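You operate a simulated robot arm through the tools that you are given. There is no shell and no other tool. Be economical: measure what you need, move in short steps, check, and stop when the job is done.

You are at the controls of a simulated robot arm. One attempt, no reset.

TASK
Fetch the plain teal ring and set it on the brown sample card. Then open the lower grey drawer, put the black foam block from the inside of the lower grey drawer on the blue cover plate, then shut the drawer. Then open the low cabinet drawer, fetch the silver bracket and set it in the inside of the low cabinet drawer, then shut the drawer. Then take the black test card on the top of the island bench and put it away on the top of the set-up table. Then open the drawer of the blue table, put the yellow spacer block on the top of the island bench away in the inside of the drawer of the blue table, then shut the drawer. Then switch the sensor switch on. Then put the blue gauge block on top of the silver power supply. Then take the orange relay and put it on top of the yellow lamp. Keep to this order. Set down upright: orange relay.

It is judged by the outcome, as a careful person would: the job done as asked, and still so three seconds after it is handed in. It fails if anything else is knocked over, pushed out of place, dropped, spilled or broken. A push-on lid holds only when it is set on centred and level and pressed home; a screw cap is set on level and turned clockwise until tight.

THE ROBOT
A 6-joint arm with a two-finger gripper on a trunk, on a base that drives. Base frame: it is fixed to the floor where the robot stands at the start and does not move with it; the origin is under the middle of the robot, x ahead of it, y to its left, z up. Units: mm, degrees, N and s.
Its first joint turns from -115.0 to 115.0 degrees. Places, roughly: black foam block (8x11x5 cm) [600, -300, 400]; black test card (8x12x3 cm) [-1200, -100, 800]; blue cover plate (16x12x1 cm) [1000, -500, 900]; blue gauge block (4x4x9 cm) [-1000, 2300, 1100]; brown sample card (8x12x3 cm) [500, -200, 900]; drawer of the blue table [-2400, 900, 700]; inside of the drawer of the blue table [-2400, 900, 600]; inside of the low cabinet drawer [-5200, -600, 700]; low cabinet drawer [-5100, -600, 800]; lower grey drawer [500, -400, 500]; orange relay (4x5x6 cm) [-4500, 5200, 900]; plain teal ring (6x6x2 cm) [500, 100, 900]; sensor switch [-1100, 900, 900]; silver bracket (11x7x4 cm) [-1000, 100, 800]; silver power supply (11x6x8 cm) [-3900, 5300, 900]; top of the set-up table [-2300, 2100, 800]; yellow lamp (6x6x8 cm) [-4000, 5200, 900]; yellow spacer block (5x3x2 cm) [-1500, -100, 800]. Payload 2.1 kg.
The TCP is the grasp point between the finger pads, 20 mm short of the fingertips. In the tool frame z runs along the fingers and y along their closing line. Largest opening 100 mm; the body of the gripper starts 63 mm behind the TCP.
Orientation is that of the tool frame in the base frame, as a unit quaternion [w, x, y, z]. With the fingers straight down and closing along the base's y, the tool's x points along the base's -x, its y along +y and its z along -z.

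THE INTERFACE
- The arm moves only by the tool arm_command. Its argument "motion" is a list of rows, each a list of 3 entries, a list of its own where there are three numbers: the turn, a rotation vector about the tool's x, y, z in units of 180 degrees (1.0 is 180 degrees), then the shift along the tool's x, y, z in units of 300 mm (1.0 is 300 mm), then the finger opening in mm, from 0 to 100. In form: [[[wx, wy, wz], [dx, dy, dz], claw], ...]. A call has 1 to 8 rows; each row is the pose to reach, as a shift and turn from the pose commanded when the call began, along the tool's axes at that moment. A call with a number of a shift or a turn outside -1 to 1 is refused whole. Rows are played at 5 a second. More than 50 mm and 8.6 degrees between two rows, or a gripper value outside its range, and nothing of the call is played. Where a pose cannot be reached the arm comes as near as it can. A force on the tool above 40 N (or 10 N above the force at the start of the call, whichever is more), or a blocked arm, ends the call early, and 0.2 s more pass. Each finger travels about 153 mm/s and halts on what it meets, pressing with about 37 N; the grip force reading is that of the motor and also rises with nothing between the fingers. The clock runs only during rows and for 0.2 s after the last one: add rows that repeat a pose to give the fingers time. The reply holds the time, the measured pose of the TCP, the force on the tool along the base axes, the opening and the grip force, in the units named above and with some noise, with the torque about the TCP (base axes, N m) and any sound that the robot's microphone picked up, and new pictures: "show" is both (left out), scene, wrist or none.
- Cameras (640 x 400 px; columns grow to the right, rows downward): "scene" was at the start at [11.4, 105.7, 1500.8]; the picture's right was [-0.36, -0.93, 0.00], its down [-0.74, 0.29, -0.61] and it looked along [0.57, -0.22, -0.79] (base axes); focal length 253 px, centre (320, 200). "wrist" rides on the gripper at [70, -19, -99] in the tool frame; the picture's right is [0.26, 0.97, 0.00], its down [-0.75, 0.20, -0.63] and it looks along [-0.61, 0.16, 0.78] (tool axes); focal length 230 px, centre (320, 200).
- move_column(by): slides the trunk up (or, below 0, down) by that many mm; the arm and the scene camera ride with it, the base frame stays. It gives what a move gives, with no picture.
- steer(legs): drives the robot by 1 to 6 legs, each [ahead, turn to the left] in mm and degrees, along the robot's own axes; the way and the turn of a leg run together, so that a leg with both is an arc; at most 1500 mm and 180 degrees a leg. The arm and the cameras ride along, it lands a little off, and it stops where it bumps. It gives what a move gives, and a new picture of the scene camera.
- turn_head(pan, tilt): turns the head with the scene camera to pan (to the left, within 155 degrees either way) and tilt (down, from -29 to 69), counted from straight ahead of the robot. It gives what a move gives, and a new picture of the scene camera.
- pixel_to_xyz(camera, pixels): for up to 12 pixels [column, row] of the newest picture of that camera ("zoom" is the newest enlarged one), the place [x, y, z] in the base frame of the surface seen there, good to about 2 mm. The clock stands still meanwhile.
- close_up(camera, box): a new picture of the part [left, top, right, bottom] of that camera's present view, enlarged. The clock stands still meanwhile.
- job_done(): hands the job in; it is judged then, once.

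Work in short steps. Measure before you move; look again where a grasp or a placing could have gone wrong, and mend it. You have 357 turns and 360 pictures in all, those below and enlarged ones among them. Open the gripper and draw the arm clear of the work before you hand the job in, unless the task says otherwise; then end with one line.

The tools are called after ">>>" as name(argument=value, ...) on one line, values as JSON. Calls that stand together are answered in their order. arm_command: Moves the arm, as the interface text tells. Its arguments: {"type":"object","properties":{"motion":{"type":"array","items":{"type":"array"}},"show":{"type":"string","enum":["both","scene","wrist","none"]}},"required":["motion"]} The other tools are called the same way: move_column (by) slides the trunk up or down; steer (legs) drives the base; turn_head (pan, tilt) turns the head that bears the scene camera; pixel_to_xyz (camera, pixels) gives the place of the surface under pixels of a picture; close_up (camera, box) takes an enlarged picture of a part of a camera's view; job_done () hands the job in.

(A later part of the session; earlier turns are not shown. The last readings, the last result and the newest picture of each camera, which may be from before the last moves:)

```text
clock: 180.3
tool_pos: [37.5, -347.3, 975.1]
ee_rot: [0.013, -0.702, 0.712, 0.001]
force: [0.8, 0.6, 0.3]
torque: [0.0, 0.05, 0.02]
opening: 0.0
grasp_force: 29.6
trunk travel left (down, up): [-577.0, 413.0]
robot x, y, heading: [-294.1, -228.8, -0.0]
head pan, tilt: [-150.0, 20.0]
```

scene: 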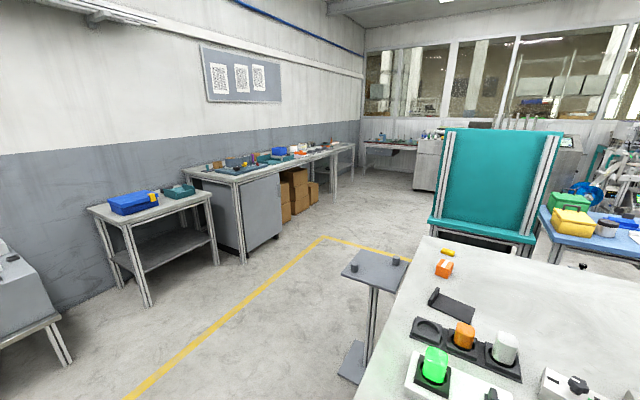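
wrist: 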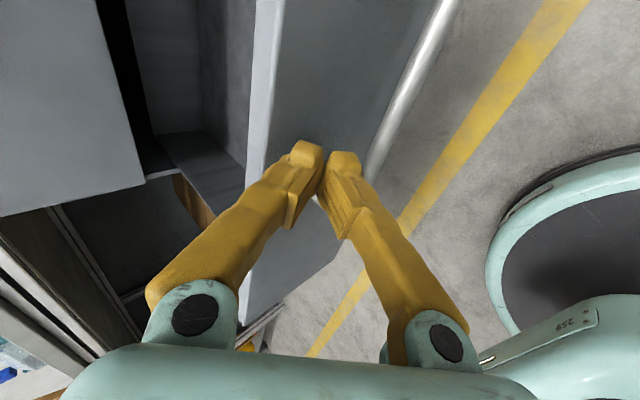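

I'll measure the lane: bench corner, stand, teal board, far cabinet and side benches.

>>> pixel_to_xyz(camera="scene", pixels=[[355, 395], [425, 240], [345, 270], [400, 262], [440, 215], [545, 200], [425, 185], [436, 150], [320, 238], [245, 262], [570, 142], [380, 190]])

>>> close_up(camera="scene", box=[360, 110, 640, 285])

```text
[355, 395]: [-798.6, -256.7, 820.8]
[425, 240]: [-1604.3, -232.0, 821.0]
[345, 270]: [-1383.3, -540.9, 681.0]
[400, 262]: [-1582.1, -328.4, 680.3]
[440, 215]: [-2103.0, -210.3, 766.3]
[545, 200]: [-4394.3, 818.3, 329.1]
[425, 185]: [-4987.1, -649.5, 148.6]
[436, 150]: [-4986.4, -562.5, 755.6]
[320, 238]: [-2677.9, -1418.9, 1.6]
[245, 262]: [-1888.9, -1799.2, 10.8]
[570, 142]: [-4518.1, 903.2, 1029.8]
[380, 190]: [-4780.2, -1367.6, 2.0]
```

```text
2.29 times, centred on (500, 198) of scene
```

zoom: 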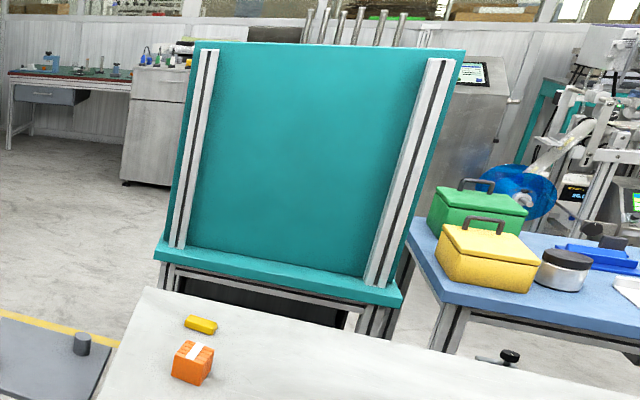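

The lane along y≈-1000 is clear to the cabinet (face at x≈-4987). I'll drive there, facing -x.

>>> steer(legs=[[0, -90], [770, 0], [0, -90], [1500, 0], [1500, 0], [700, 0]])

>>> turn_head(pan=-10, tilt=30)

```text
clock: 209.8
tool_pos: [-4381.1, -703.0, 974.1]
ee_rot: [0.0, 0.723, 0.691, -0.013]
force: [0.1, -1.1, 0.0]
torque: [0.01, 0.0, -0.01]
opening: 0.2
grasp_force: 29.3
trunk travel left (down, up): [-577.0, 413.0]
robot x, y, heading: [-4047.7, -831.8, 178.3]
head pan, tilt: [-150.0, 20.0]
```

scene: 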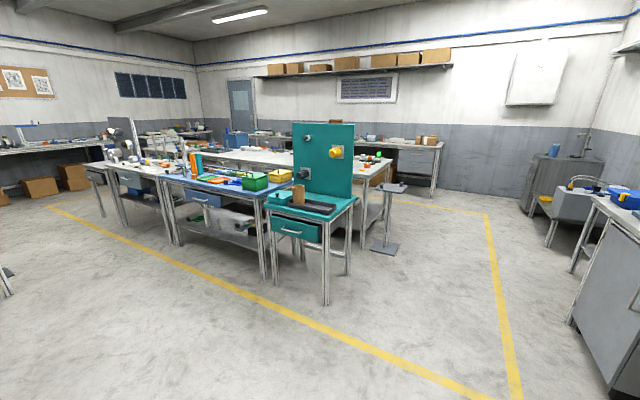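

```text
clock: 212.0
tool_pos: [-4381.8, -703.0, 975.4]
ee_rot: [0.0, 0.723, 0.691, -0.013]
force: [-0.2, -0.3, 0.3]
torque: [-0.02, -0.03, -0.01]
opening: 0.0
grasp_force: 29.1
trunk travel left (down, up): [-577.0, 413.0]
robot x, y, heading: [-4049.1, -830.1, 178.0]
head pan, tilt: [-10.0, 30.0]
```

scene: 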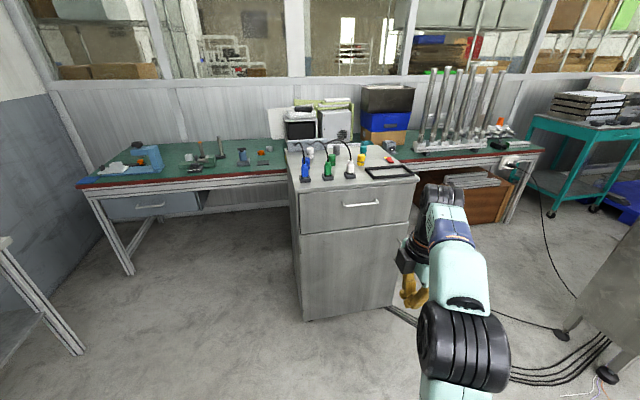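

The cabinet with its drawer handle is at (362,204). I'll measure it.

>>> pixel_to_xyz(camera="scene", pixels=[[344, 206], [361, 204], [380, 201], [300, 197], [414, 185], [302, 232], [410, 222], [305, 320], [325, 225], [390, 215], [287, 150], [330, 180]])

>>> close_up(camera="scene", box=[270, 110, 450, 330])

```text
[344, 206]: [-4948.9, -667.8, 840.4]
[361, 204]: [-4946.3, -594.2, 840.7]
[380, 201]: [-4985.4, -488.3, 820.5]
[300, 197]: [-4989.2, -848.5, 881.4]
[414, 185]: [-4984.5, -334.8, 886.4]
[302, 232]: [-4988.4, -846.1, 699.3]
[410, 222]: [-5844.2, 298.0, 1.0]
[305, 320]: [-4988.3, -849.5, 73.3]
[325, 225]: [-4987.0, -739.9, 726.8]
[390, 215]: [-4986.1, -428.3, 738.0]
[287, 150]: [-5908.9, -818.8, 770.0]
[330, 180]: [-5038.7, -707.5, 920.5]
```

```text
1.82 times, centred on (360, 220) of scene
```

zoom: 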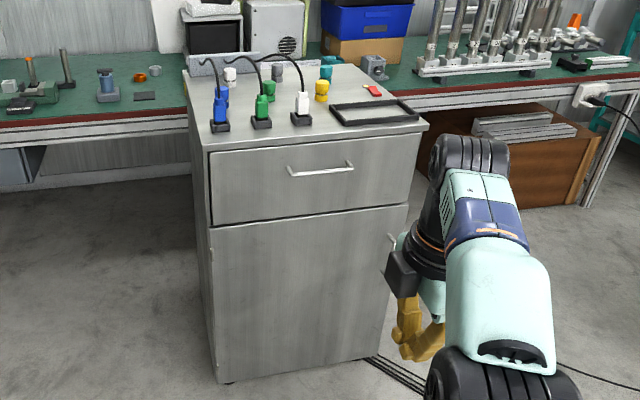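

The handle bar is at (-4947, -590, 840). I'll move the arm to the pose offset that worked before (275 ahead, 183 right, 187 above the platform), then tilt the tool forward.

>>> arm_command(motion=[[[0, 0, 0], [0.1, 0.1, -0.08], 50], [[0, 0, 0], [0.187, 0.193, -0.16], 75], [[0, 0, 0], [0.187, 0.193, -0.16], 75]], show="none")

>>> arm_command(motion=[[[0.045, 0, 0], [0, 0, 0], 75], [[0.09, 0, 0], [0, 0, 0], 75], [[0.135, 0, 0], [0, 0, 0], 75], [[0.18, 0, 0], [0, 0, 0], 75], [[0.225, 0, 0], [0, 0, 0], 75], [[0.27, 0, 0], [0, 0, 0], 75], [[0.315, 0, 0], [0, 0, 0], 75], [[0.36, 0, 0], [0, 0, 0], 75]], show="none")

```text
clock: 212.8
tool_pos: [-4319.2, -648.7, 1022.3]
ee_rot: [0.001, 0.723, 0.691, -0.013]
force: [-0.2, -0.4, 0.4]
torque: [0.02, 0.0, 0.02]
opening: 74.8
grasp_force: 0.0
trunk travel left (down, up): [-577.0, 413.0]
robot x, y, heading: [-4049.6, -830.7, 178.1]
head pan, tilt: [-10.0, 30.0]
```

```text
clock: 214.6
tool_pos: [-4362.2, -665.8, 1084.8]
ee_rot: [-0.383, 0.615, 0.575, -0.379]
force: [0.3, -0.7, 0.3]
torque: [-0.03, -0.01, 0.01]
opening: 75.1
grasp_force: 0.0
out of reach, approached as far as the arm can: row 6, 7, 8
trunk travel left (down, up): [-577.0, 413.0]
robot x, y, heading: [-4046.0, -828.1, 178.0]
head pan, tilt: [-10.0, 30.0]
```

The wrist's roll matters for reach, as the earlier success had the camera side on the left. I'll go back to pointing down and yaw 90° first.

>>> arm_command(motion=[[[-0.045, 0, 0], [0.01, 0.04, -0.006], 75], [[-0.09, 0, 0], [0.02, 0.08, -0.012], 75], [[-0.135, 0, 0], [0.03, 0.12, -0.02], 75], [[-0.18, 0, 0], [0.04, 0.17, -0.03], 75], [[-0.225, 0, 0], [0.05, 0.21, -0.035], 75], [[-0.27, 0, 0], [0.057, 0.25, -0.043], 75], [[-0.315, 0, 0], [0.057, 0.25, -0.043], 75], [[-0.36, 0, 0], [0.057, 0.25, -0.043], 75]], show="none")

>>> arm_command(motion=[[[0, 0, 0.045], [0, 0, 0], 75], [[0, 0, 0.09], [0, 0, 0], 75], [[0, 0, 0.135], [0, 0, 0], 75], [[0, 0, 0.18], [0, 0, 0], 75], [[0, 0, 0.225], [0, 0, 0], 75], [[0, 0, 0.27], [0, 0, 0], 75], [[0, 0, 0.315], [0, 0, 0], 75], [[0, 0, 0.36], [0, 0, 0], 75]], show="none")

>>> arm_command(motion=[[[0, 0, 0.045], [0, 0, 0], 75], [[0, 0, 0.09], [0, 0, 0], 75], [[0, 0, 0.135], [0, 0, 0], 75], [[0, 0, 0.135], [0, 0, 0], 75]], show="none")

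```text
clock: 216.4
tool_pos: [-4321.1, -651.1, 1020.1]
ee_rot: [0.002, 0.722, 0.692, -0.011]
force: [0.5, 1.3, -0.6]
torque: [-0.05, -0.02, -0.01]
opening: 74.9
grasp_force: 0.0
trunk travel left (down, up): [-577.0, 413.0]
robot x, y, heading: [-4046.5, -830.9, 178.4]
head pan, tilt: [-10.0, 30.0]
```

```text
clock: 218.2
tool_pos: [-4320.2, -651.6, 1022.1]
ee_rot: [0.007, 0.981, 0.196, -0.011]
force: [-0.3, -0.4, -0.4]
torque: [0.01, 0.02, -0.01]
opening: 75.0
grasp_force: 0.1
trunk travel left (down, up): [-577.0, 413.0]
robot x, y, heading: [-4047.1, -828.2, 178.0]
head pan, tilt: [-10.0, 30.0]
```

```text
clock: 219.2
tool_pos: [-4319.1, -651.8, 1021.1]
ee_rot: [0.01, 1.0, -0.015, -0.01]
force: [0.2, -0.6, 0.1]
torque: [-0.02, -0.02, 0.02]
opening: 75.1
grasp_force: 0.1
trunk travel left (down, up): [-577.0, 413.0]
robot x, y, heading: [-4046.8, -831.6, 178.2]
head pan, tilt: [-10.0, 30.0]
```

Now the 120° sequence that worked before (tool pointing ahead, camera side left).

>>> arm_command(motion=[[[-0.02566, -0.02566, 0.02566], [0, 0, 0], 75], [[-0.0513, -0.0513, 0.0513], [0, 0, 0], 75], [[-0.077, -0.077, 0.077], [0, 0, 0], 75], [[-0.1026, -0.1026, 0.1026], [0, 0, 0], 75], [[-0.1283, -0.1283, 0.1283], [0, 0, 0], 75], [[-0.154, -0.154, 0.154], [0, 0, 0], 75], [[-0.1796, -0.1796, 0.1796], [0, 0, 0], 75], [[-0.2053, -0.2053, 0.2053], [0, 0, 0], 75]], show="none")

>>> arm_command(motion=[[[-0.02566, -0.02566, 0.02566], [0, 0, 0], 75], [[-0.0513, -0.0513, 0.0513], [0, 0, 0], 75], [[-0.077, -0.077, 0.077], [0, 0, 0], 75], [[-0.1026, -0.1026, 0.1026], [0, 0, 0], 75], [[-0.1283, -0.1283, 0.1283], [0, 0, 0], 75], [[-0.154, -0.154, 0.154], [0, 0, 0], 75], [[-0.1796, -0.1796, 0.1796], [0, 0, 0], 75], [[-0.1796, -0.1796, 0.1796], [0, 0, 0], 75]], show="both")

```text
clock: 221.0
tool_pos: [-4320.5, -650.8, 1021.8]
ee_rot: [0.314, 0.837, -0.318, -0.315]
force: [0.0, -0.1, 0.6]
torque: [0.04, -0.03, -0.04]
opening: 75.1
grasp_force: 0.0
trunk travel left (down, up): [-577.0, 413.0]
robot x, y, heading: [-4049.6, -828.8, 178.1]
head pan, tilt: [-10.0, 30.0]
```

```text
clock: 222.8
tool_pos: [-4319.5, -651.2, 1021.9]
ee_rot: [-0.502, -0.483, 0.507, 0.507]
force: [0.3, 0.5, 0.6]
torque: [-0.03, -0.03, 0.01]
opening: 75.0
grasp_force: 0.1
trunk travel left (down, up): [-577.0, 413.0]
robot x, y, heading: [-4047.3, -834.7, 178.3]
head pan, tilt: [-10.0, 30.0]
```

scene: 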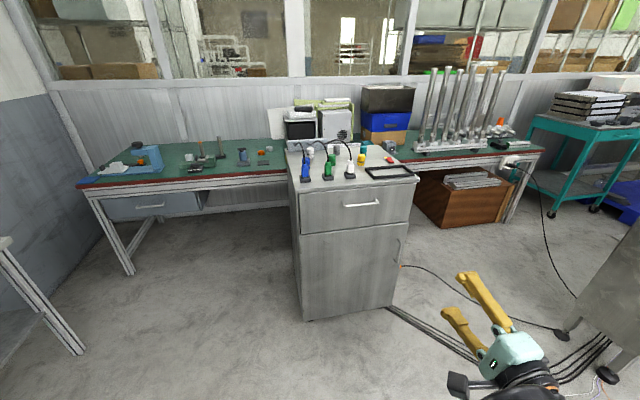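
wrist: 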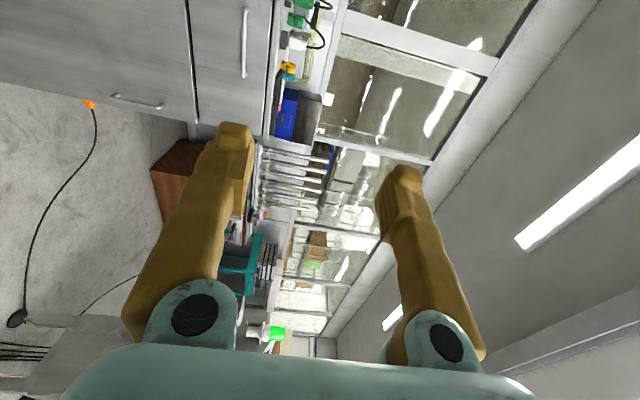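

The tool points at the cabinet. I'll lower the trunk 182 mm and drive so the fingers line up with the handle, 60 mm short.

>>> move_column(by=-182)

>>> steer(legs=[[0, -5.2], [565, 0], [0, 7]])

>>> arm_command(motion=[[[0, 0, 0], [0, 0, 0], 75]], show="wrist")

```text
clock: 224.9
tool_pos: [-4319.7, -651.5, 839.6]
ee_rot: [-0.502, -0.484, 0.507, 0.507]
force: [0.0, -0.4, -0.7]
torque: [0.01, 0.01, 0.02]
opening: 75.1
grasp_force: 0.0
trunk travel left (down, up): [-395.0, 595.0]
robot x, y, heading: [-4049.6, -832.3, 178.2]
head pan, tilt: [-10.0, 30.0]
```

```text
clock: 229.2
tool_pos: [-4890.7, -588.4, 839.3]
ee_rot: [0.509, 0.49, -0.5, -0.501]
force: [-1.3, 0.0, -0.7]
torque: [0.0, -0.01, -0.03]
opening: 75.0
grasp_force: 0.1
trunk travel left (down, up): [-395.0, 595.0]
robot x, y, heading: [-4616.7, -761.7, 179.7]
head pan, tilt: [-10.0, 30.0]
```

scene: 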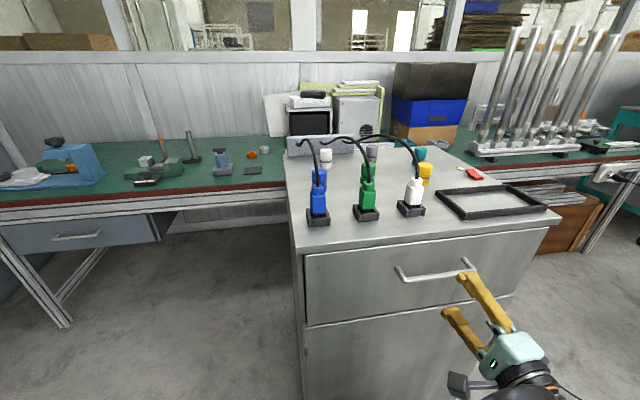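

```text
clock: 229.6
tool_pos: [-4891.3, -589.3, 839.3]
ee_rot: [0.509, 0.49, -0.5, -0.5]
force: [0.4, -0.1, 0.8]
torque: [0.02, -0.02, -0.04]
opening: 75.0
grasp_force: 0.0
trunk travel left (down, up): [-395.0, 595.0]
robot x, y, heading: [-4619.9, -760.1, 179.7]
head pan, tilt: [-10.0, 30.0]
```

wrist: 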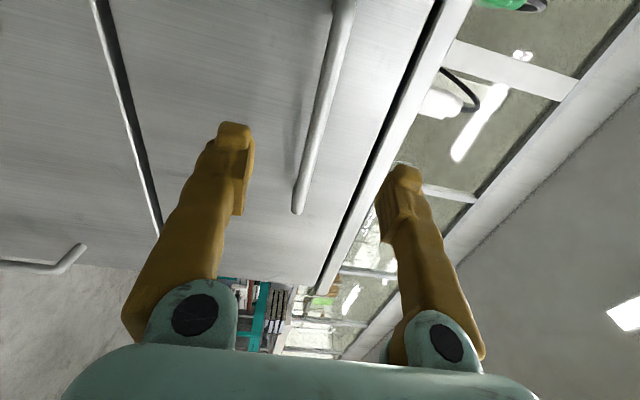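

The bar is between the fingers. I'll narrow the opening, advance 56 mm, and close.

>>> arm_command(motion=[[[0, 0, 0], [0, -0.01, 0], 50], [[0, 0, 0], [0, -0.012, 0.09], 50], [[0, 0, 0], [0, -0.012, 0.187], 50], [[0, 0, 0], [0, -0.012, 0.187], 25], [[0, 0, 0], [0, -0.012, 0.187], 0], [[0, 0, 0], [0, -0.012, 0.187], 0], [[0, 0, 0], [0, -0.012, 0.187], 0]], show="wrist")

```text
clock: 231.2
tool_pos: [-4948.9, -588.2, 836.5]
ee_rot: [0.509, 0.491, -0.502, -0.497]
force: [-0.5, -1.7, -19.3]
torque: [0.72, -0.06, 0.01]
opening: 6.1
grasp_force: 32.5
trunk travel left (down, up): [-395.0, 595.0]
robot x, y, heading: [-4615.3, -763.6, 179.6]
head pan, tilt: [-10.0, 30.0]
```

wrist: 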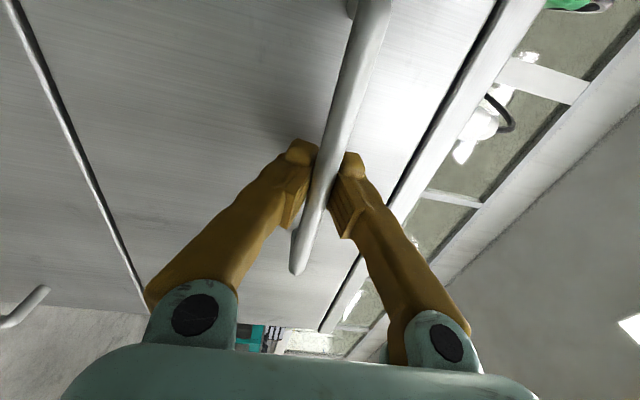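

Gripped. I'll ease down 2 mm and pull by driving back.

>>> arm_command(motion=[[[0, 0, 0], [0, -0.009, 0], 0], [[0, 0, 0], [0, -0.009, 0], 0]], show="none")

>>> steer(legs=[[-300, 0]])

```text
clock: 231.8
tool_pos: [-4946.6, -587.6, 835.8]
ee_rot: [0.51, 0.49, -0.5, -0.5]
force: [-2.7, 1.2, 4.3]
torque: [0.59, 0.0, 0.49]
opening: 6.1
grasp_force: 32.5
trunk travel left (down, up): [-395.0, 595.0]
robot x, y, heading: [-4616.8, -761.7, 179.9]
head pan, tilt: [-10.0, 30.0]
```

```text
clock: 233.8
tool_pos: [-4647.2, -590.8, 837.1]
ee_rot: [0.512, 0.49, -0.499, -0.499]
force: [-0.8, 5.6, 19.6]
torque: [0.55, 0.03, -0.09]
opening: 6.0
grasp_force: 32.3
trunk travel left (down, up): [-395.0, 595.0]
robot x, y, heading: [-4318.3, -760.2, -179.8]
head pan, tilt: [-10.0, 30.0]
```

scene: 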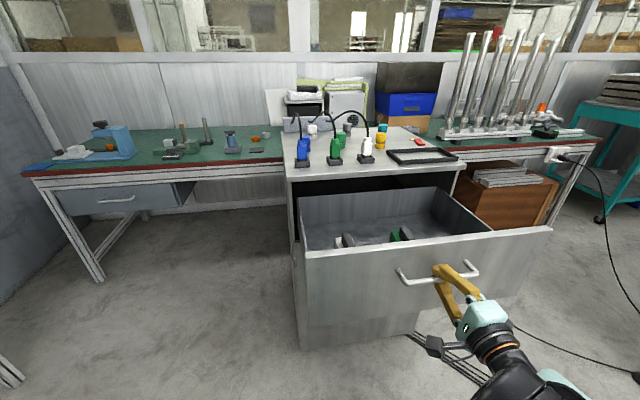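

The drawer is open by 300 mm, with a few items inside. I'll release, back off, and raise the trunk to map the inside.

>>> arm_command(motion=[[[0, 0, 0], [0, 0, 0], 30], [[0, 0, 0], [0, 0, 0], 60], [[0, 0, 0], [0, 0, -0.1], 60], [[0, 0, 0], [0, 0, -0.25], 60]], show="none")

>>> steer(legs=[[-100, 0]])

>>> move_column(by=380)

>>> turn_head(pan=0, tilt=45)

```text
clock: 234.8
tool_pos: [-4572.8, -590.7, 831.5]
ee_rot: [0.511, 0.492, -0.498, -0.499]
force: [-0.1, 0.0, 0.0]
torque: [0.01, -0.01, 0.0]
opening: 59.5
grasp_force: 0.0
trunk travel left (down, up): [-395.0, 595.0]
robot x, y, heading: [-4315.1, -759.8, -180.0]
head pan, tilt: [-10.0, 30.0]
```

```text
clock: 236.0
tool_pos: [-4474.3, -589.8, 832.6]
ee_rot: [0.511, 0.491, -0.498, -0.499]
force: [-0.8, 0.3, -0.7]
torque: [0.0, 0.01, -0.01]
opening: 59.8
grasp_force: 0.0
trunk travel left (down, up): [-395.0, 595.0]
robot x, y, heading: [-4219.4, -763.3, -180.0]
head pan, tilt: [-10.0, 30.0]
```

scene: 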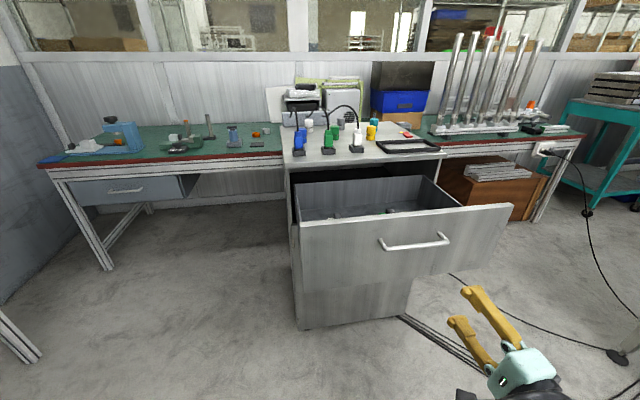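

```text
clock: 239.6
tool_pos: [-4476.3, -588.9, 1213.6]
ee_rot: [0.511, 0.491, -0.499, -0.499]
force: [-0.3, -0.6, 0.1]
torque: [0.0, -0.04, 0.0]
opening: 60.2
grasp_force: 0.0
trunk travel left (down, up): [-775.0, 215.0]
robot x, y, heading: [-4217.0, -768.2, -179.9]
head pan, tilt: [-10.0, 30.0]
```

```text
clock: 240.4
tool_pos: [-4475.7, -590.0, 1211.8]
ee_rot: [0.51, 0.492, -0.499, -0.499]
force: [-0.1, 0.4, 0.5]
torque: [0.02, 0.02, -0.01]
opening: 59.9
grasp_force: 0.1
trunk travel left (down, up): [-775.0, 215.0]
robot x, y, heading: [-4216.4, -761.6, -180.2]
head pan, tilt: [0.0, 45.0]
```

scene: 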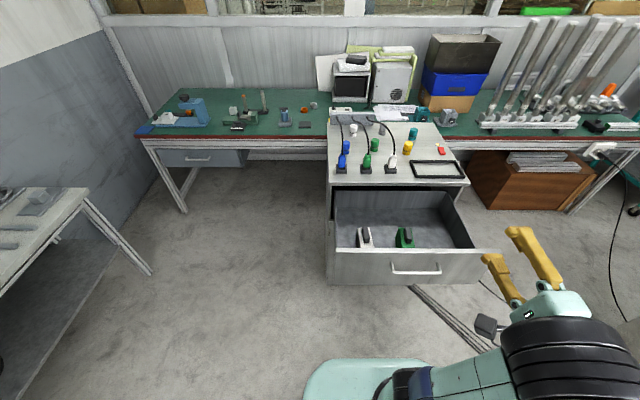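

The drawer holds a white and a green device. I'll measure the inside for a free spot.

>>> close_up(camera="scene", box=[310, 170, 510, 295])

>>> pixel_to_xyz(camera="scene", pixels=[[365, 232], [404, 233], [385, 235], [440, 238], [460, 235], [345, 235], [337, 205], [455, 205], [330, 252], [480, 245], [345, 222], [430, 220]])

```text
3.20 times, centred on (410, 232) of scene
```

zoom: 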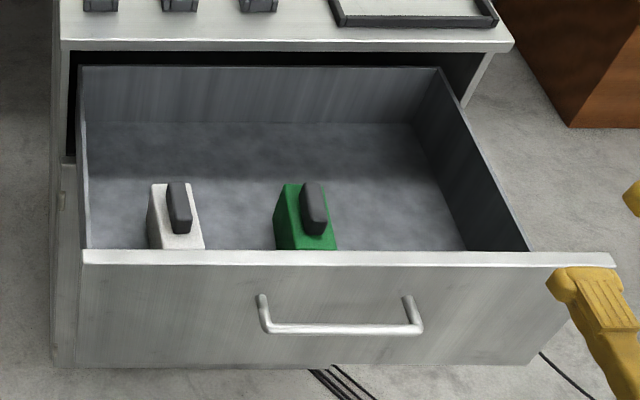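

```text
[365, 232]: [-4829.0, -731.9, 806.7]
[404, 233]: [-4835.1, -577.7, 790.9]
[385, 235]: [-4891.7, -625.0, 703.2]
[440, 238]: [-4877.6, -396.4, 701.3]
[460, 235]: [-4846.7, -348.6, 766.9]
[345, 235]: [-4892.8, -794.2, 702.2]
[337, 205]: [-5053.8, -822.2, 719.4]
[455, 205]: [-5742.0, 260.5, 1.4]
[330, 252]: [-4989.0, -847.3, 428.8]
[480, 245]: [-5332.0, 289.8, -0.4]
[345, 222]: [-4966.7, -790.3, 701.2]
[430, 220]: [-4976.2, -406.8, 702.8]
```

Free space is around (-4775,-450), floor z 702, reachable over the front panel. Now I'll turn the tool down and go back to fetch the bracket.

>>> arm_command(motion=[[[0.02566, 0.02566, -0.02566], [0, 0, 0], 60], [[0.0513, 0.0513, -0.0513], [0, 0, 0], 60], [[0.077, 0.077, -0.077], [0, 0, 0], 60], [[0.1026, 0.1026, -0.1026], [0, 0, 0], 60], [[0.1283, 0.1283, -0.1283], [0, 0, 0], 60], [[0.154, 0.154, -0.154], [0, 0, 0], 60], [[0.1796, 0.1796, -0.1796], [0, 0, 0], 60], [[0.2053, 0.2053, -0.2053], [0, 0, 0], 60]], show="none")

>>> arm_command(motion=[[[0.02566, 0.02566, -0.02566], [0, 0, 0], 60], [[0.0513, 0.0513, -0.0513], [0, 0, 0], 60], [[0.077, 0.077, -0.077], [0, 0, 0], 60], [[0.1026, 0.1026, -0.1026], [0, 0, 0], 60], [[0.1283, 0.1283, -0.1283], [0, 0, 0], 60], [[0.154, 0.154, -0.154], [0, 0, 0], 60], [[0.1796, 0.1796, -0.1796], [0, 0, 0], 60], [[0.1796, 0.1796, -0.1796], [0, 0, 0], 60]], show="none")

>>> steer(legs=[[0, 98], [250, 0], [0, 82], [1500, 0], [1500, 0]])

```text
clock: 242.2
tool_pos: [-4474.6, -588.1, 1212.3]
ee_rot: [0.283, 0.879, -0.268, -0.276]
force: [0.0, 0.1, 0.5]
torque: [0.0, -0.01, 0.0]
opening: 60.1
grasp_force: 0.1
trunk travel left (down, up): [-775.0, 215.0]
robot x, y, heading: [-4218.4, -761.4, -180.0]
head pan, tilt: [0.0, 45.0]
```

```text
clock: 244.0
tool_pos: [-4475.2, -588.5, 1211.8]
ee_rot: [0.008, 1.0, 0.003, -0.01]
force: [-0.2, 0.1, -0.9]
torque: [-0.01, 0.0, 0.01]
opening: 59.9
grasp_force: 0.0
trunk travel left (down, up): [-775.0, 215.0]
robot x, y, heading: [-4218.3, -761.3, -180.3]
head pan, tilt: [0.0, 45.0]
```

```text
clock: 267.3
tool_pos: [-982.3, -1275.2, 1211.9]
ee_rot: [0.01, 0.018, 1.0, 0.01]
force: [0.3, -0.3, -0.5]
torque: [0.01, -0.01, 0.03]
opening: 60.1
grasp_force: 0.0
trunk travel left (down, up): [-775.0, 215.0]
robot x, y, heading: [-1234.5, -1092.8, -1.9]
head pan, tilt: [0.0, 45.0]
```

scene: 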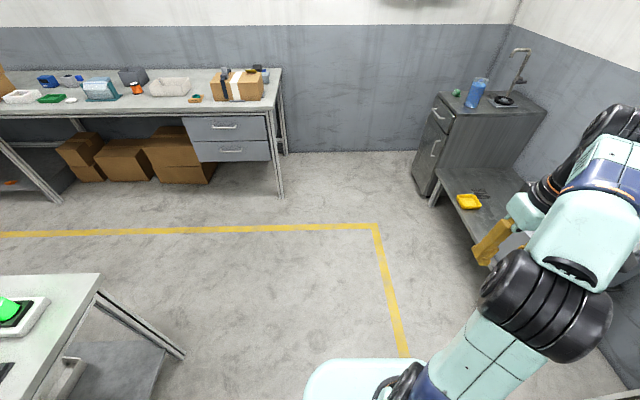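

I'll continue into the aisle between the table and the island bench, then face the bench.

>>> steer(legs=[[930, 0], [0, 92], [1130, 0], [0, 90]])

>>> turn_head(pan=0, tilt=40)

```text
clock: 285.2
tool_pos: [-489.0, 195.2, 1212.4]
ee_rot: [0.009, 1.0, -0.026, -0.009]
force: [0.6, -0.3, -0.1]
torque: [0.02, 0.02, -0.02]
opening: 60.2
grasp_force: 0.1
trunk travel left (down, up): [-775.0, 215.0]
robot x, y, heading: [-241.1, 6.4, 176.6]
head pan, tilt: [0.0, 45.0]
```

scene: 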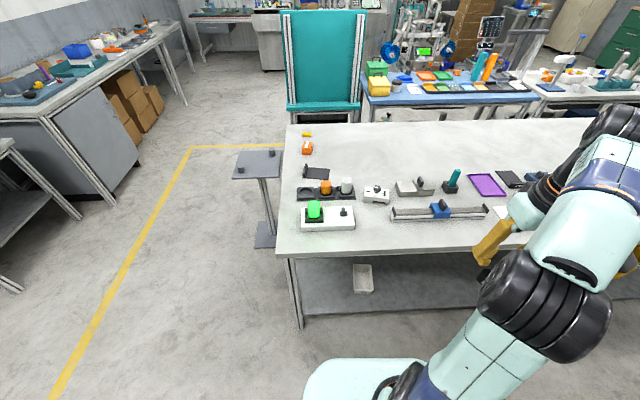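

```text
clock: 285.9
tool_pos: [-489.6, 194.6, 1211.7]
ee_rot: [0.009, 1.0, -0.026, -0.01]
force: [0.6, -0.3, 0.2]
torque: [-0.01, -0.01, 0.02]
opening: 60.0
grasp_force: 0.0
trunk travel left (down, up): [-775.0, 215.0]
robot x, y, heading: [-236.0, 8.1, 177.0]
head pan, tilt: [0.0, 40.0]
```

scene: 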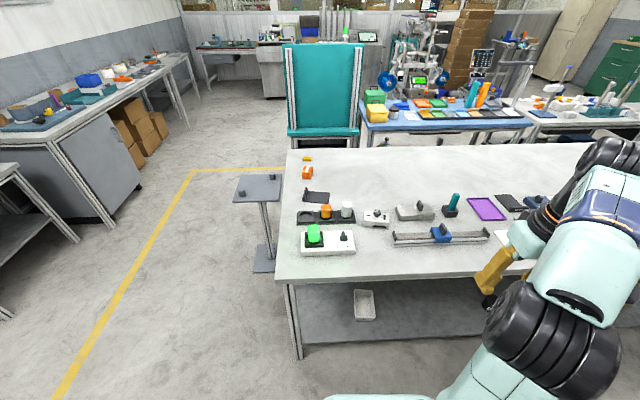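

I'll zoom in on the bench to identify the silver bracket and other items.

>>> close_up(camera="scene", box=[280, 145, 520, 295])

>>> pixel_to_xyz(camera="scene", pixels=[[398, 212], [433, 212], [415, 218], [415, 206], [418, 203], [316, 196], [307, 158], [376, 212], [450, 205], [437, 235], [285, 280], [360, 280]])

```text
2.67 times, centred on (400, 220) of scene
```

zoom: 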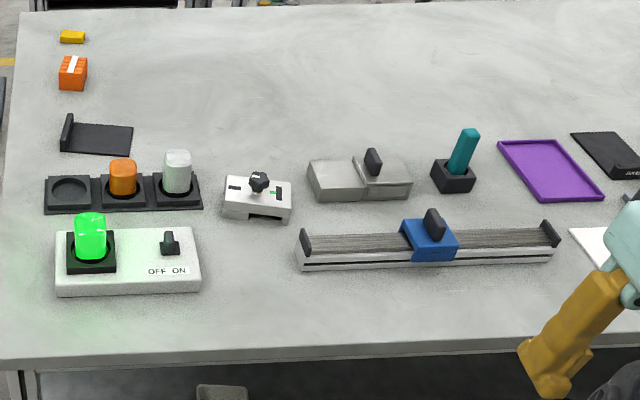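

```text
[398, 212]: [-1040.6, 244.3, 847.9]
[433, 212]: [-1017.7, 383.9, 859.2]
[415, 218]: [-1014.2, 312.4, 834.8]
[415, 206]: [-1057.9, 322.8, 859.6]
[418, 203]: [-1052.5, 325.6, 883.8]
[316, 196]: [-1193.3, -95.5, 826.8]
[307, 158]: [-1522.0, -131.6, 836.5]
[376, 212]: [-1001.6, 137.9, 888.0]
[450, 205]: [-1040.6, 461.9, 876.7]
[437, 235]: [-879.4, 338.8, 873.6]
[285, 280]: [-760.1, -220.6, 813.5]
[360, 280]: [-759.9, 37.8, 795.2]
```

The silver bracket is the piece with the black knob near (-1000,110). I'll zoom in and measure it.

>>> close_up(camera="scene", box=[350, 195, 410, 235])

```text
10.00 times, centred on (380, 215) of scene
```

zoom: 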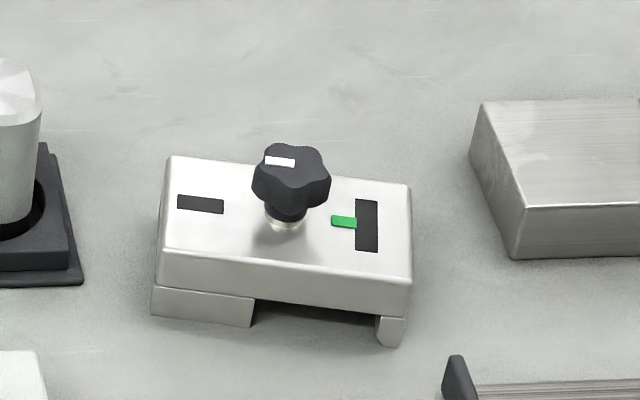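

>>> pixel_to_xyz(camera="zoom", pixels=[[172, 160], [406, 188], [408, 280], [164, 250], [285, 160], [285, 250], [75, 275], [480, 110], [520, 250], [155, 300], [390, 340]])

```text
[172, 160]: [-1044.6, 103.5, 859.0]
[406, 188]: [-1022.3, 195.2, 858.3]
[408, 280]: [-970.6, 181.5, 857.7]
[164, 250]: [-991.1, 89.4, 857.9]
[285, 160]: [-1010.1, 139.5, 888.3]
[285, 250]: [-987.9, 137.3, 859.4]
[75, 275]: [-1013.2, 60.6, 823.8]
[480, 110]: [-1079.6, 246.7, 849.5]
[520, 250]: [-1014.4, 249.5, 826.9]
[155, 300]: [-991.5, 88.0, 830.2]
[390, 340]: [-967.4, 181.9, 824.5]
```

The bracket's centre is (-1007,142), its long axis at 77° and its top at z 858. I'll drive up to the bench edge (x≈-760), aligned with it.

>>> steer(legs=[[0, -17], [390, 0], [0, 20]])

>>> turn_head(pan=0, tilt=60)

```text
clock: 290.5
tool_pos: [-874.7, 321.5, 1212.6]
ee_rot: [0.01, 1.0, 0.001, -0.009]
force: [0.3, -0.5, 0.4]
torque: [0.03, -0.01, 0.0]
opening: 59.9
grasp_force: 0.0
trunk travel left (down, up): [-775.0, 215.0]
robot x, y, heading: [-619.7, 150.6, 179.8]
head pan, tilt: [0.0, 40.0]
```

scene: 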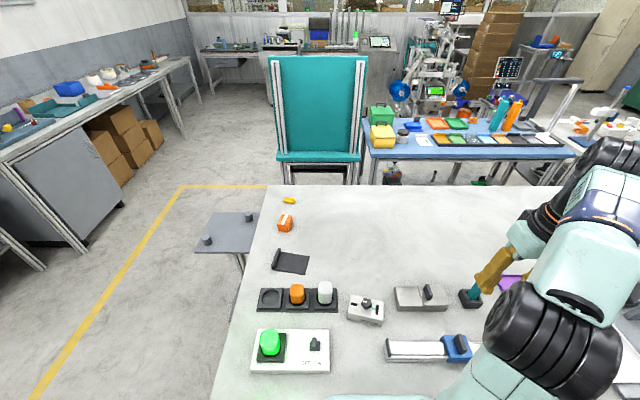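

```text
clock: 291.3
tool_pos: [-875.5, 320.8, 1212.3]
ee_rot: [0.01, 1.0, 0.002, -0.01]
force: [0.0, -0.1, -0.2]
torque: [-0.04, 0.0, -0.03]
opening: 60.0
grasp_force: 0.0
trunk travel left (down, up): [-775.0, 215.0]
robot x, y, heading: [-613.8, 150.0, 179.8]
head pan, tilt: [0.0, 60.0]
```

scene: 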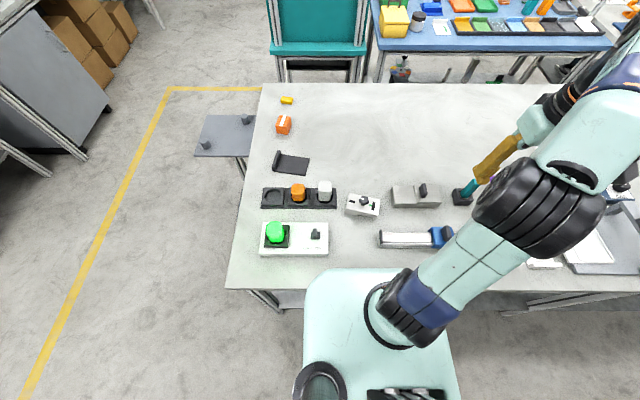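

I'll lower the arm 180 mm relative to the trunk, which extends reach, and begin the sideways move with the yaw.

>>> arm_command(motion=[[[0, 0, 0], [0, 0, 0.15], 100], [[0, 0, 0], [0, 0, 0.3], 100], [[0, 0, 0], [0, 0, 0.45], 100], [[0, 0, 0], [0, 0, 0.6], 100], [[0, 0, -0.043], [-0.04, 0.06, 0.6], 100], [[0, 0, -0.086], [-0.08, 0.12, 0.6], 100], [[0, 0, -0.129], [-0.12, 0.18, 0.6], 100], [[0, 0, -0.172], [-0.16, 0.24, 0.6], 100]], show="none")

```text
clock: 293.1
tool_pos: [-927.2, 244.4, 1034.4]
ee_rot: [0.007, 0.963, 0.269, -0.012]
force: [-0.2, 0.8, -0.2]
torque: [0.04, 0.03, -0.02]
opening: 99.9
grasp_force: 0.0
trunk travel left (down, up): [-775.0, 215.0]
robot x, y, heading: [-616.2, 147.2, 179.8]
head pan, tilt: [0.0, 60.0]
```

I'll finish the sideways move and yaw, removing the 1.6° tilt too.

>>> arm_command(motion=[[[0, 0.002, -0.043], [-0.067, 0.025, 0], 100], [[0.001, 0.003, -0.086], [-0.134, 0.05, 0], 100], [[0.001, 0.004, -0.129], [-0.2, 0.075, 0], 100], [[0.002, 0.006, -0.172], [-0.27, 0.1, 0], 100], [[0.002, 0.007, -0.215], [-0.335, 0.125, 0], 100], [[0.0023, 0.0085, -0.257], [-0.404, 0.152, 0], 100], [[0.0023, 0.0085, -0.257], [-0.404, 0.152, 0], 100]], show="both")

```text
clock: 294.7
tool_pos: [-1006.6, 145.6, 1039.4]
ee_rot: [-0.005, 0.779, 0.627, -0.001]
force: [0.5, 0.4, 0.4]
torque: [-0.02, -0.01, 0.0]
opening: 100.0
grasp_force: 0.1
trunk travel left (down, up): [-775.0, 215.0]
robot x, y, heading: [-616.7, 144.7, 179.9]
head pan, tilt: [0.0, 60.0]
```

scene: 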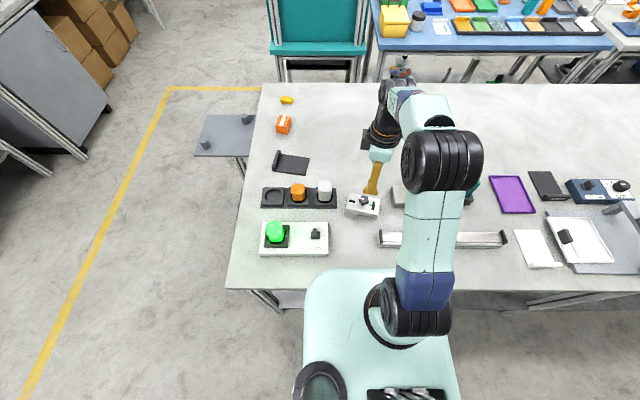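
wrist: 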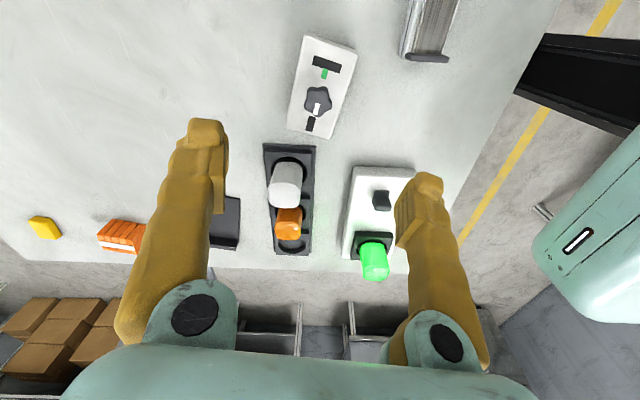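

Aligned above the bracket at (-1007,145), and reach is fine. I'll lower the trunk 140 mm and look.

>>> move_column(by=-140)

>>> arm_command(motion=[[[0, 0, 0], [0, 0, 0], 100]], show="wrist")

```text
clock: 296.4
tool_pos: [-1006.3, 144.2, 904.9]
ee_rot: [-0.006, 0.78, 0.625, -0.001]
force: [-0.5, -0.2, 0.6]
torque: [-0.05, 0.01, -0.02]
opening: 100.3
grasp_force: 0.1
trunk travel left (down, up): [-635.0, 355.0]
robot x, y, heading: [-616.3, 146.6, 179.9]
head pan, tilt: [0.0, 60.0]
```

```text
clock: 296.8
tool_pos: [-1005.6, 144.7, 904.1]
ee_rot: [-0.006, 0.78, 0.625, -0.003]
force: [-0.4, -0.8, 0.4]
torque: [0.0, 0.0, 0.02]
opening: 99.8
grasp_force: 0.0
trunk travel left (down, up): [-635.0, 355.0]
robot x, y, heading: [-621.1, 146.8, 180.1]
head pan, tilt: [0.0, 60.0]
```

wrist: 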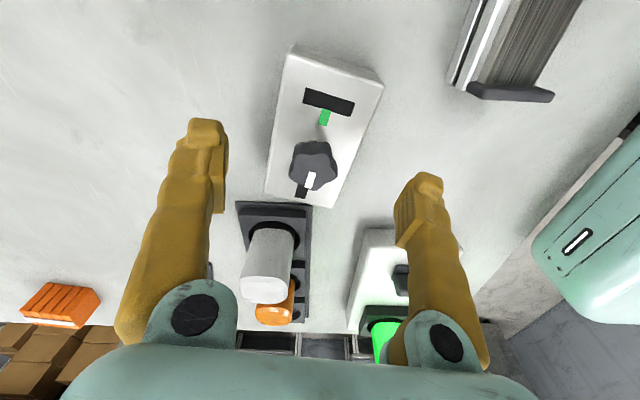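

Fingers straddle the bracket. I'll descend to z≈846 and close.

>>> arm_command(motion=[[[0, 0, 0], [0, 0, 0.1], 100], [[0, 0, 0], [0, 0, 0.193], 100], [[0, 0, 0], [0, 0, 0.193], 100], [[0, 0, 0], [0, 0, 0.193], 70], [[0, 0, 0], [0, 0, 0.193], 30], [[0, 0, 0], [0, 0, 0.193], 30], [[0, 0, 0], [0, 0, 0.193], 30]], show="wrist")

```text
clock: 298.4
tool_pos: [-1004.8, 144.7, 846.2]
ee_rot: [-0.007, 0.78, 0.625, -0.004]
force: [-0.7, -0.1, 1.2]
torque: [-0.03, 0.01, 0.03]
opening: 58.6
grasp_force: 37.2
trunk travel left (down, up): [-635.0, 355.0]
robot x, y, heading: [-615.0, 146.3, 179.9]
head pan, tilt: [0.0, 60.0]
```

wrist: 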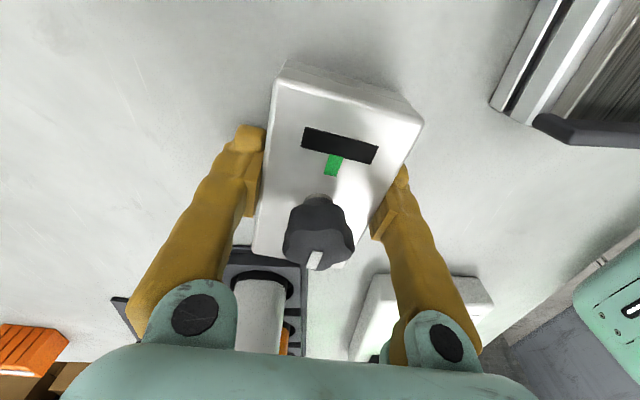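

The bracket is held at 58.6 mm. I'll raise the trunk 250 mm, pull the arm in a little, and look to confirm.

>>> move_column(by=250)

>>> arm_command(motion=[[[0, 0, 0], [0.033, 0.147, 0], 30], [[0, 0, 0], [0.066, 0.293, 0], 30], [[0, 0, 0], [0.066, 0.293, 0], 30]], show="wrist")

>>> steer(legs=[[-385, 0], [0, 90], [1200, 0], [0, -90], [1500, 0]])

```text
clock: 301.0
tool_pos: [-1006.4, 143.7, 1091.8]
ee_rot: [-0.005, 0.781, 0.625, -0.002]
force: [-0.1, -0.4, -3.3]
torque: [0.02, 0.0, -0.02]
opening: 58.3
grasp_force: 36.9
trunk travel left (down, up): [-885.0, 105.0]
robot x, y, heading: [-614.4, 146.9, 180.0]
head pan, tilt: [0.0, 60.0]
```

```text
clock: 301.8
tool_pos: [-915.3, 144.1, 1092.3]
ee_rot: [-0.006, 0.781, 0.625, -0.002]
force: [0.0, 0.1, -2.8]
torque: [-0.01, 0.0, -0.02]
opening: 58.4
grasp_force: 36.9
trunk travel left (down, up): [-885.0, 105.0]
robot x, y, heading: [-615.9, 148.2, 180.1]
head pan, tilt: [0.0, 60.0]
```

wrist: 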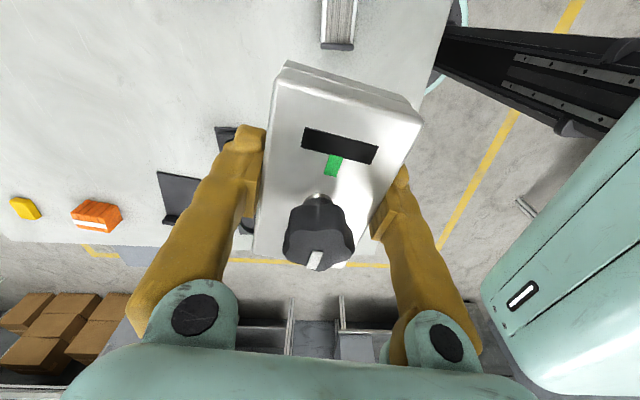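

```text
clock: 324.6
tool_pos: [-2065.4, -1062.4, 1091.5]
ee_rot: [-0.005, 0.78, 0.626, -0.003]
force: [1.5, 0.1, -2.2]
torque: [0.04, 0.01, 0.02]
opening: 57.9
grasp_force: 37.1
trunk travel left (down, up): [-885.0, 105.0]
robot x, y, heading: [-1766.8, -1058.7, 179.8]
head pan, tilt: [0.0, 60.0]
```

scene: 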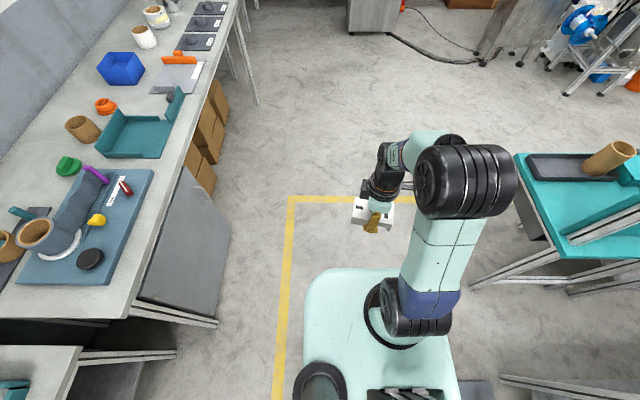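

The bracket is secure. I'll continue to the cabinet, keeping clear of the teal table.

>>> steer(legs=[[1450, 0], [0, -25.6], [1080, 0], [0, 25.6]])

>>> turn_head(pan=10, tilt=50)

```text
clock: 339.5
tool_pos: [-4478.8, -606.8, 1091.4]
ee_rot: [-0.004, 0.78, 0.625, -0.003]
force: [-0.3, -0.1, -2.7]
torque: [-0.02, -0.01, 0.0]
opening: 58.4
grasp_force: 37.3
trunk travel left (down, up): [-885.0, 105.0]
robot x, y, heading: [-4181.9, -600.0, 180.2]
head pan, tilt: [0.0, 60.0]
```

scene: 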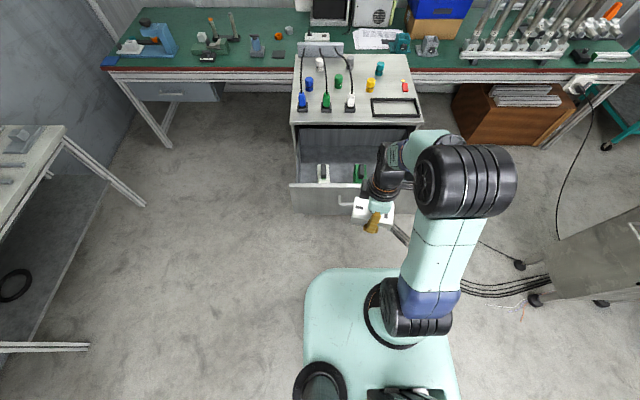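

```text
clock: 340.2
tool_pos: [-4480.1, -608.6, 1093.0]
ee_rot: [-0.005, 0.78, 0.625, -0.001]
force: [1.1, -0.6, -1.9]
torque: [-0.01, 0.04, -0.01]
opening: 58.3
grasp_force: 36.9
trunk travel left (down, up): [-885.0, 105.0]
robot x, y, heading: [-4177.4, -602.9, 179.9]
head pan, tilt: [10.0, 50.0]
```

scene: 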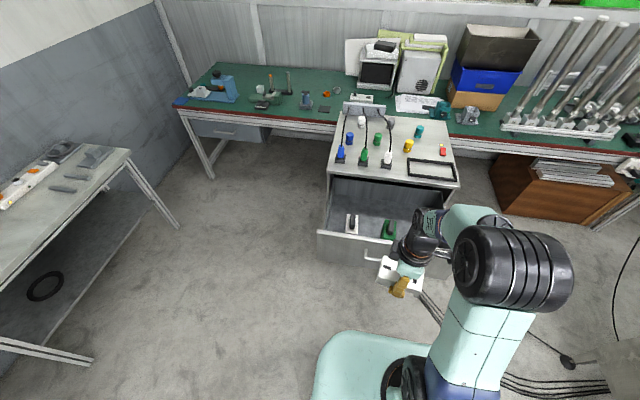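

I'll measure the inside items and panel once more, then move to stand in front of the drawer's free half.

>>> close_up(camera="scene", box=[310, 165, 470, 265])

>>> steer(legs=[[0, -18], [315, 0], [0, 18]])

>>> turn_head(pan=15, tilt=60)

```text
4.00 times, centred on (390, 215) of scene
```

zoom: 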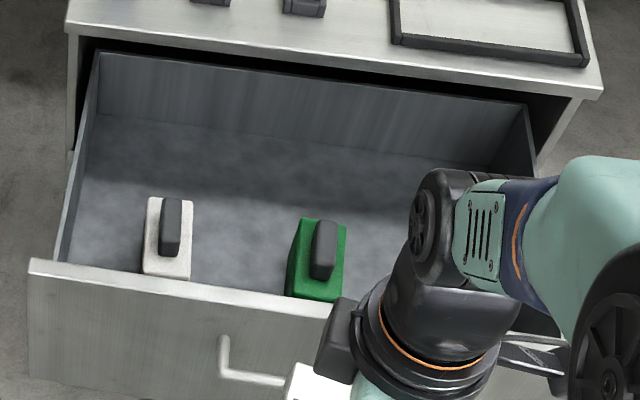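

```text
clock: 344.4
tool_pos: [-4783.0, -510.6, 1092.9]
ee_rot: [-0.006, 0.779, 0.627, -0.002]
force: [-0.3, -0.2, -2.6]
torque: [0.08, -0.03, -0.01]
opening: 58.4
grasp_force: 37.8
trunk travel left (down, up): [-885.0, 105.0]
robot x, y, heading: [-4482.4, -505.1, -179.7]
head pan, tilt: [10.0, 50.0]
```

scene: 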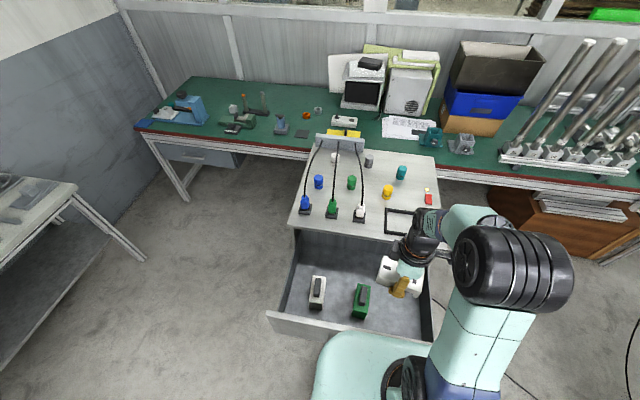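

```text
clock: 345.1
tool_pos: [-4782.0, -511.8, 1091.6]
ee_rot: [-0.006, 0.779, 0.627, -0.001]
force: [-0.3, 0.3, -1.9]
torque: [0.03, 0.03, -0.03]
opening: 58.3
grasp_force: 37.1
trunk travel left (down, up): [-885.0, 105.0]
robot x, y, heading: [-4485.3, -500.9, -179.8]
head pan, tilt: [15.0, 60.0]
```

scene: 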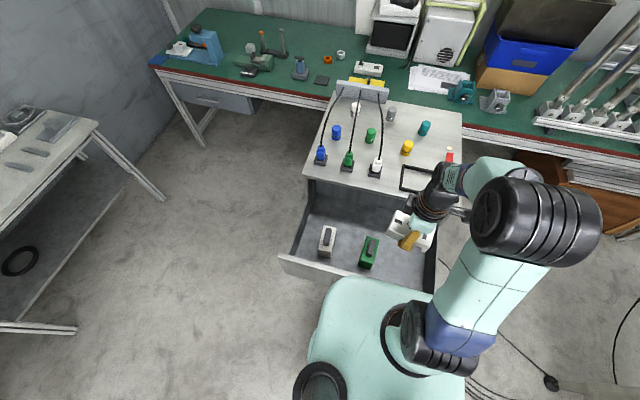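

Before lowering, I'll check the platform's front edge against the handle, plus the positions of the items inside.

>>> pixel_to_xyz(camera="scene", pixels=[[340, 283], [380, 278], [330, 300], [372, 240], [379, 244], [366, 268], [325, 230], [290, 255], [350, 269], [405, 255], [440, 240], [350, 215]])

```text
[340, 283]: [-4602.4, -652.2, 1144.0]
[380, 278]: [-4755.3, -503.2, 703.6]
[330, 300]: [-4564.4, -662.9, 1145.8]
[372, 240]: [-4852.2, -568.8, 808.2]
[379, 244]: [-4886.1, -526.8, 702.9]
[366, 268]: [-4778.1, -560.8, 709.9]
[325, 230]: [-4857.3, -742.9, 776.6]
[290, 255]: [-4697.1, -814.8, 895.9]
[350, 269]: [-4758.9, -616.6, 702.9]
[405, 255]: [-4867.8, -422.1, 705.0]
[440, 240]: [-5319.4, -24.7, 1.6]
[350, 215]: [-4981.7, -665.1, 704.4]
```

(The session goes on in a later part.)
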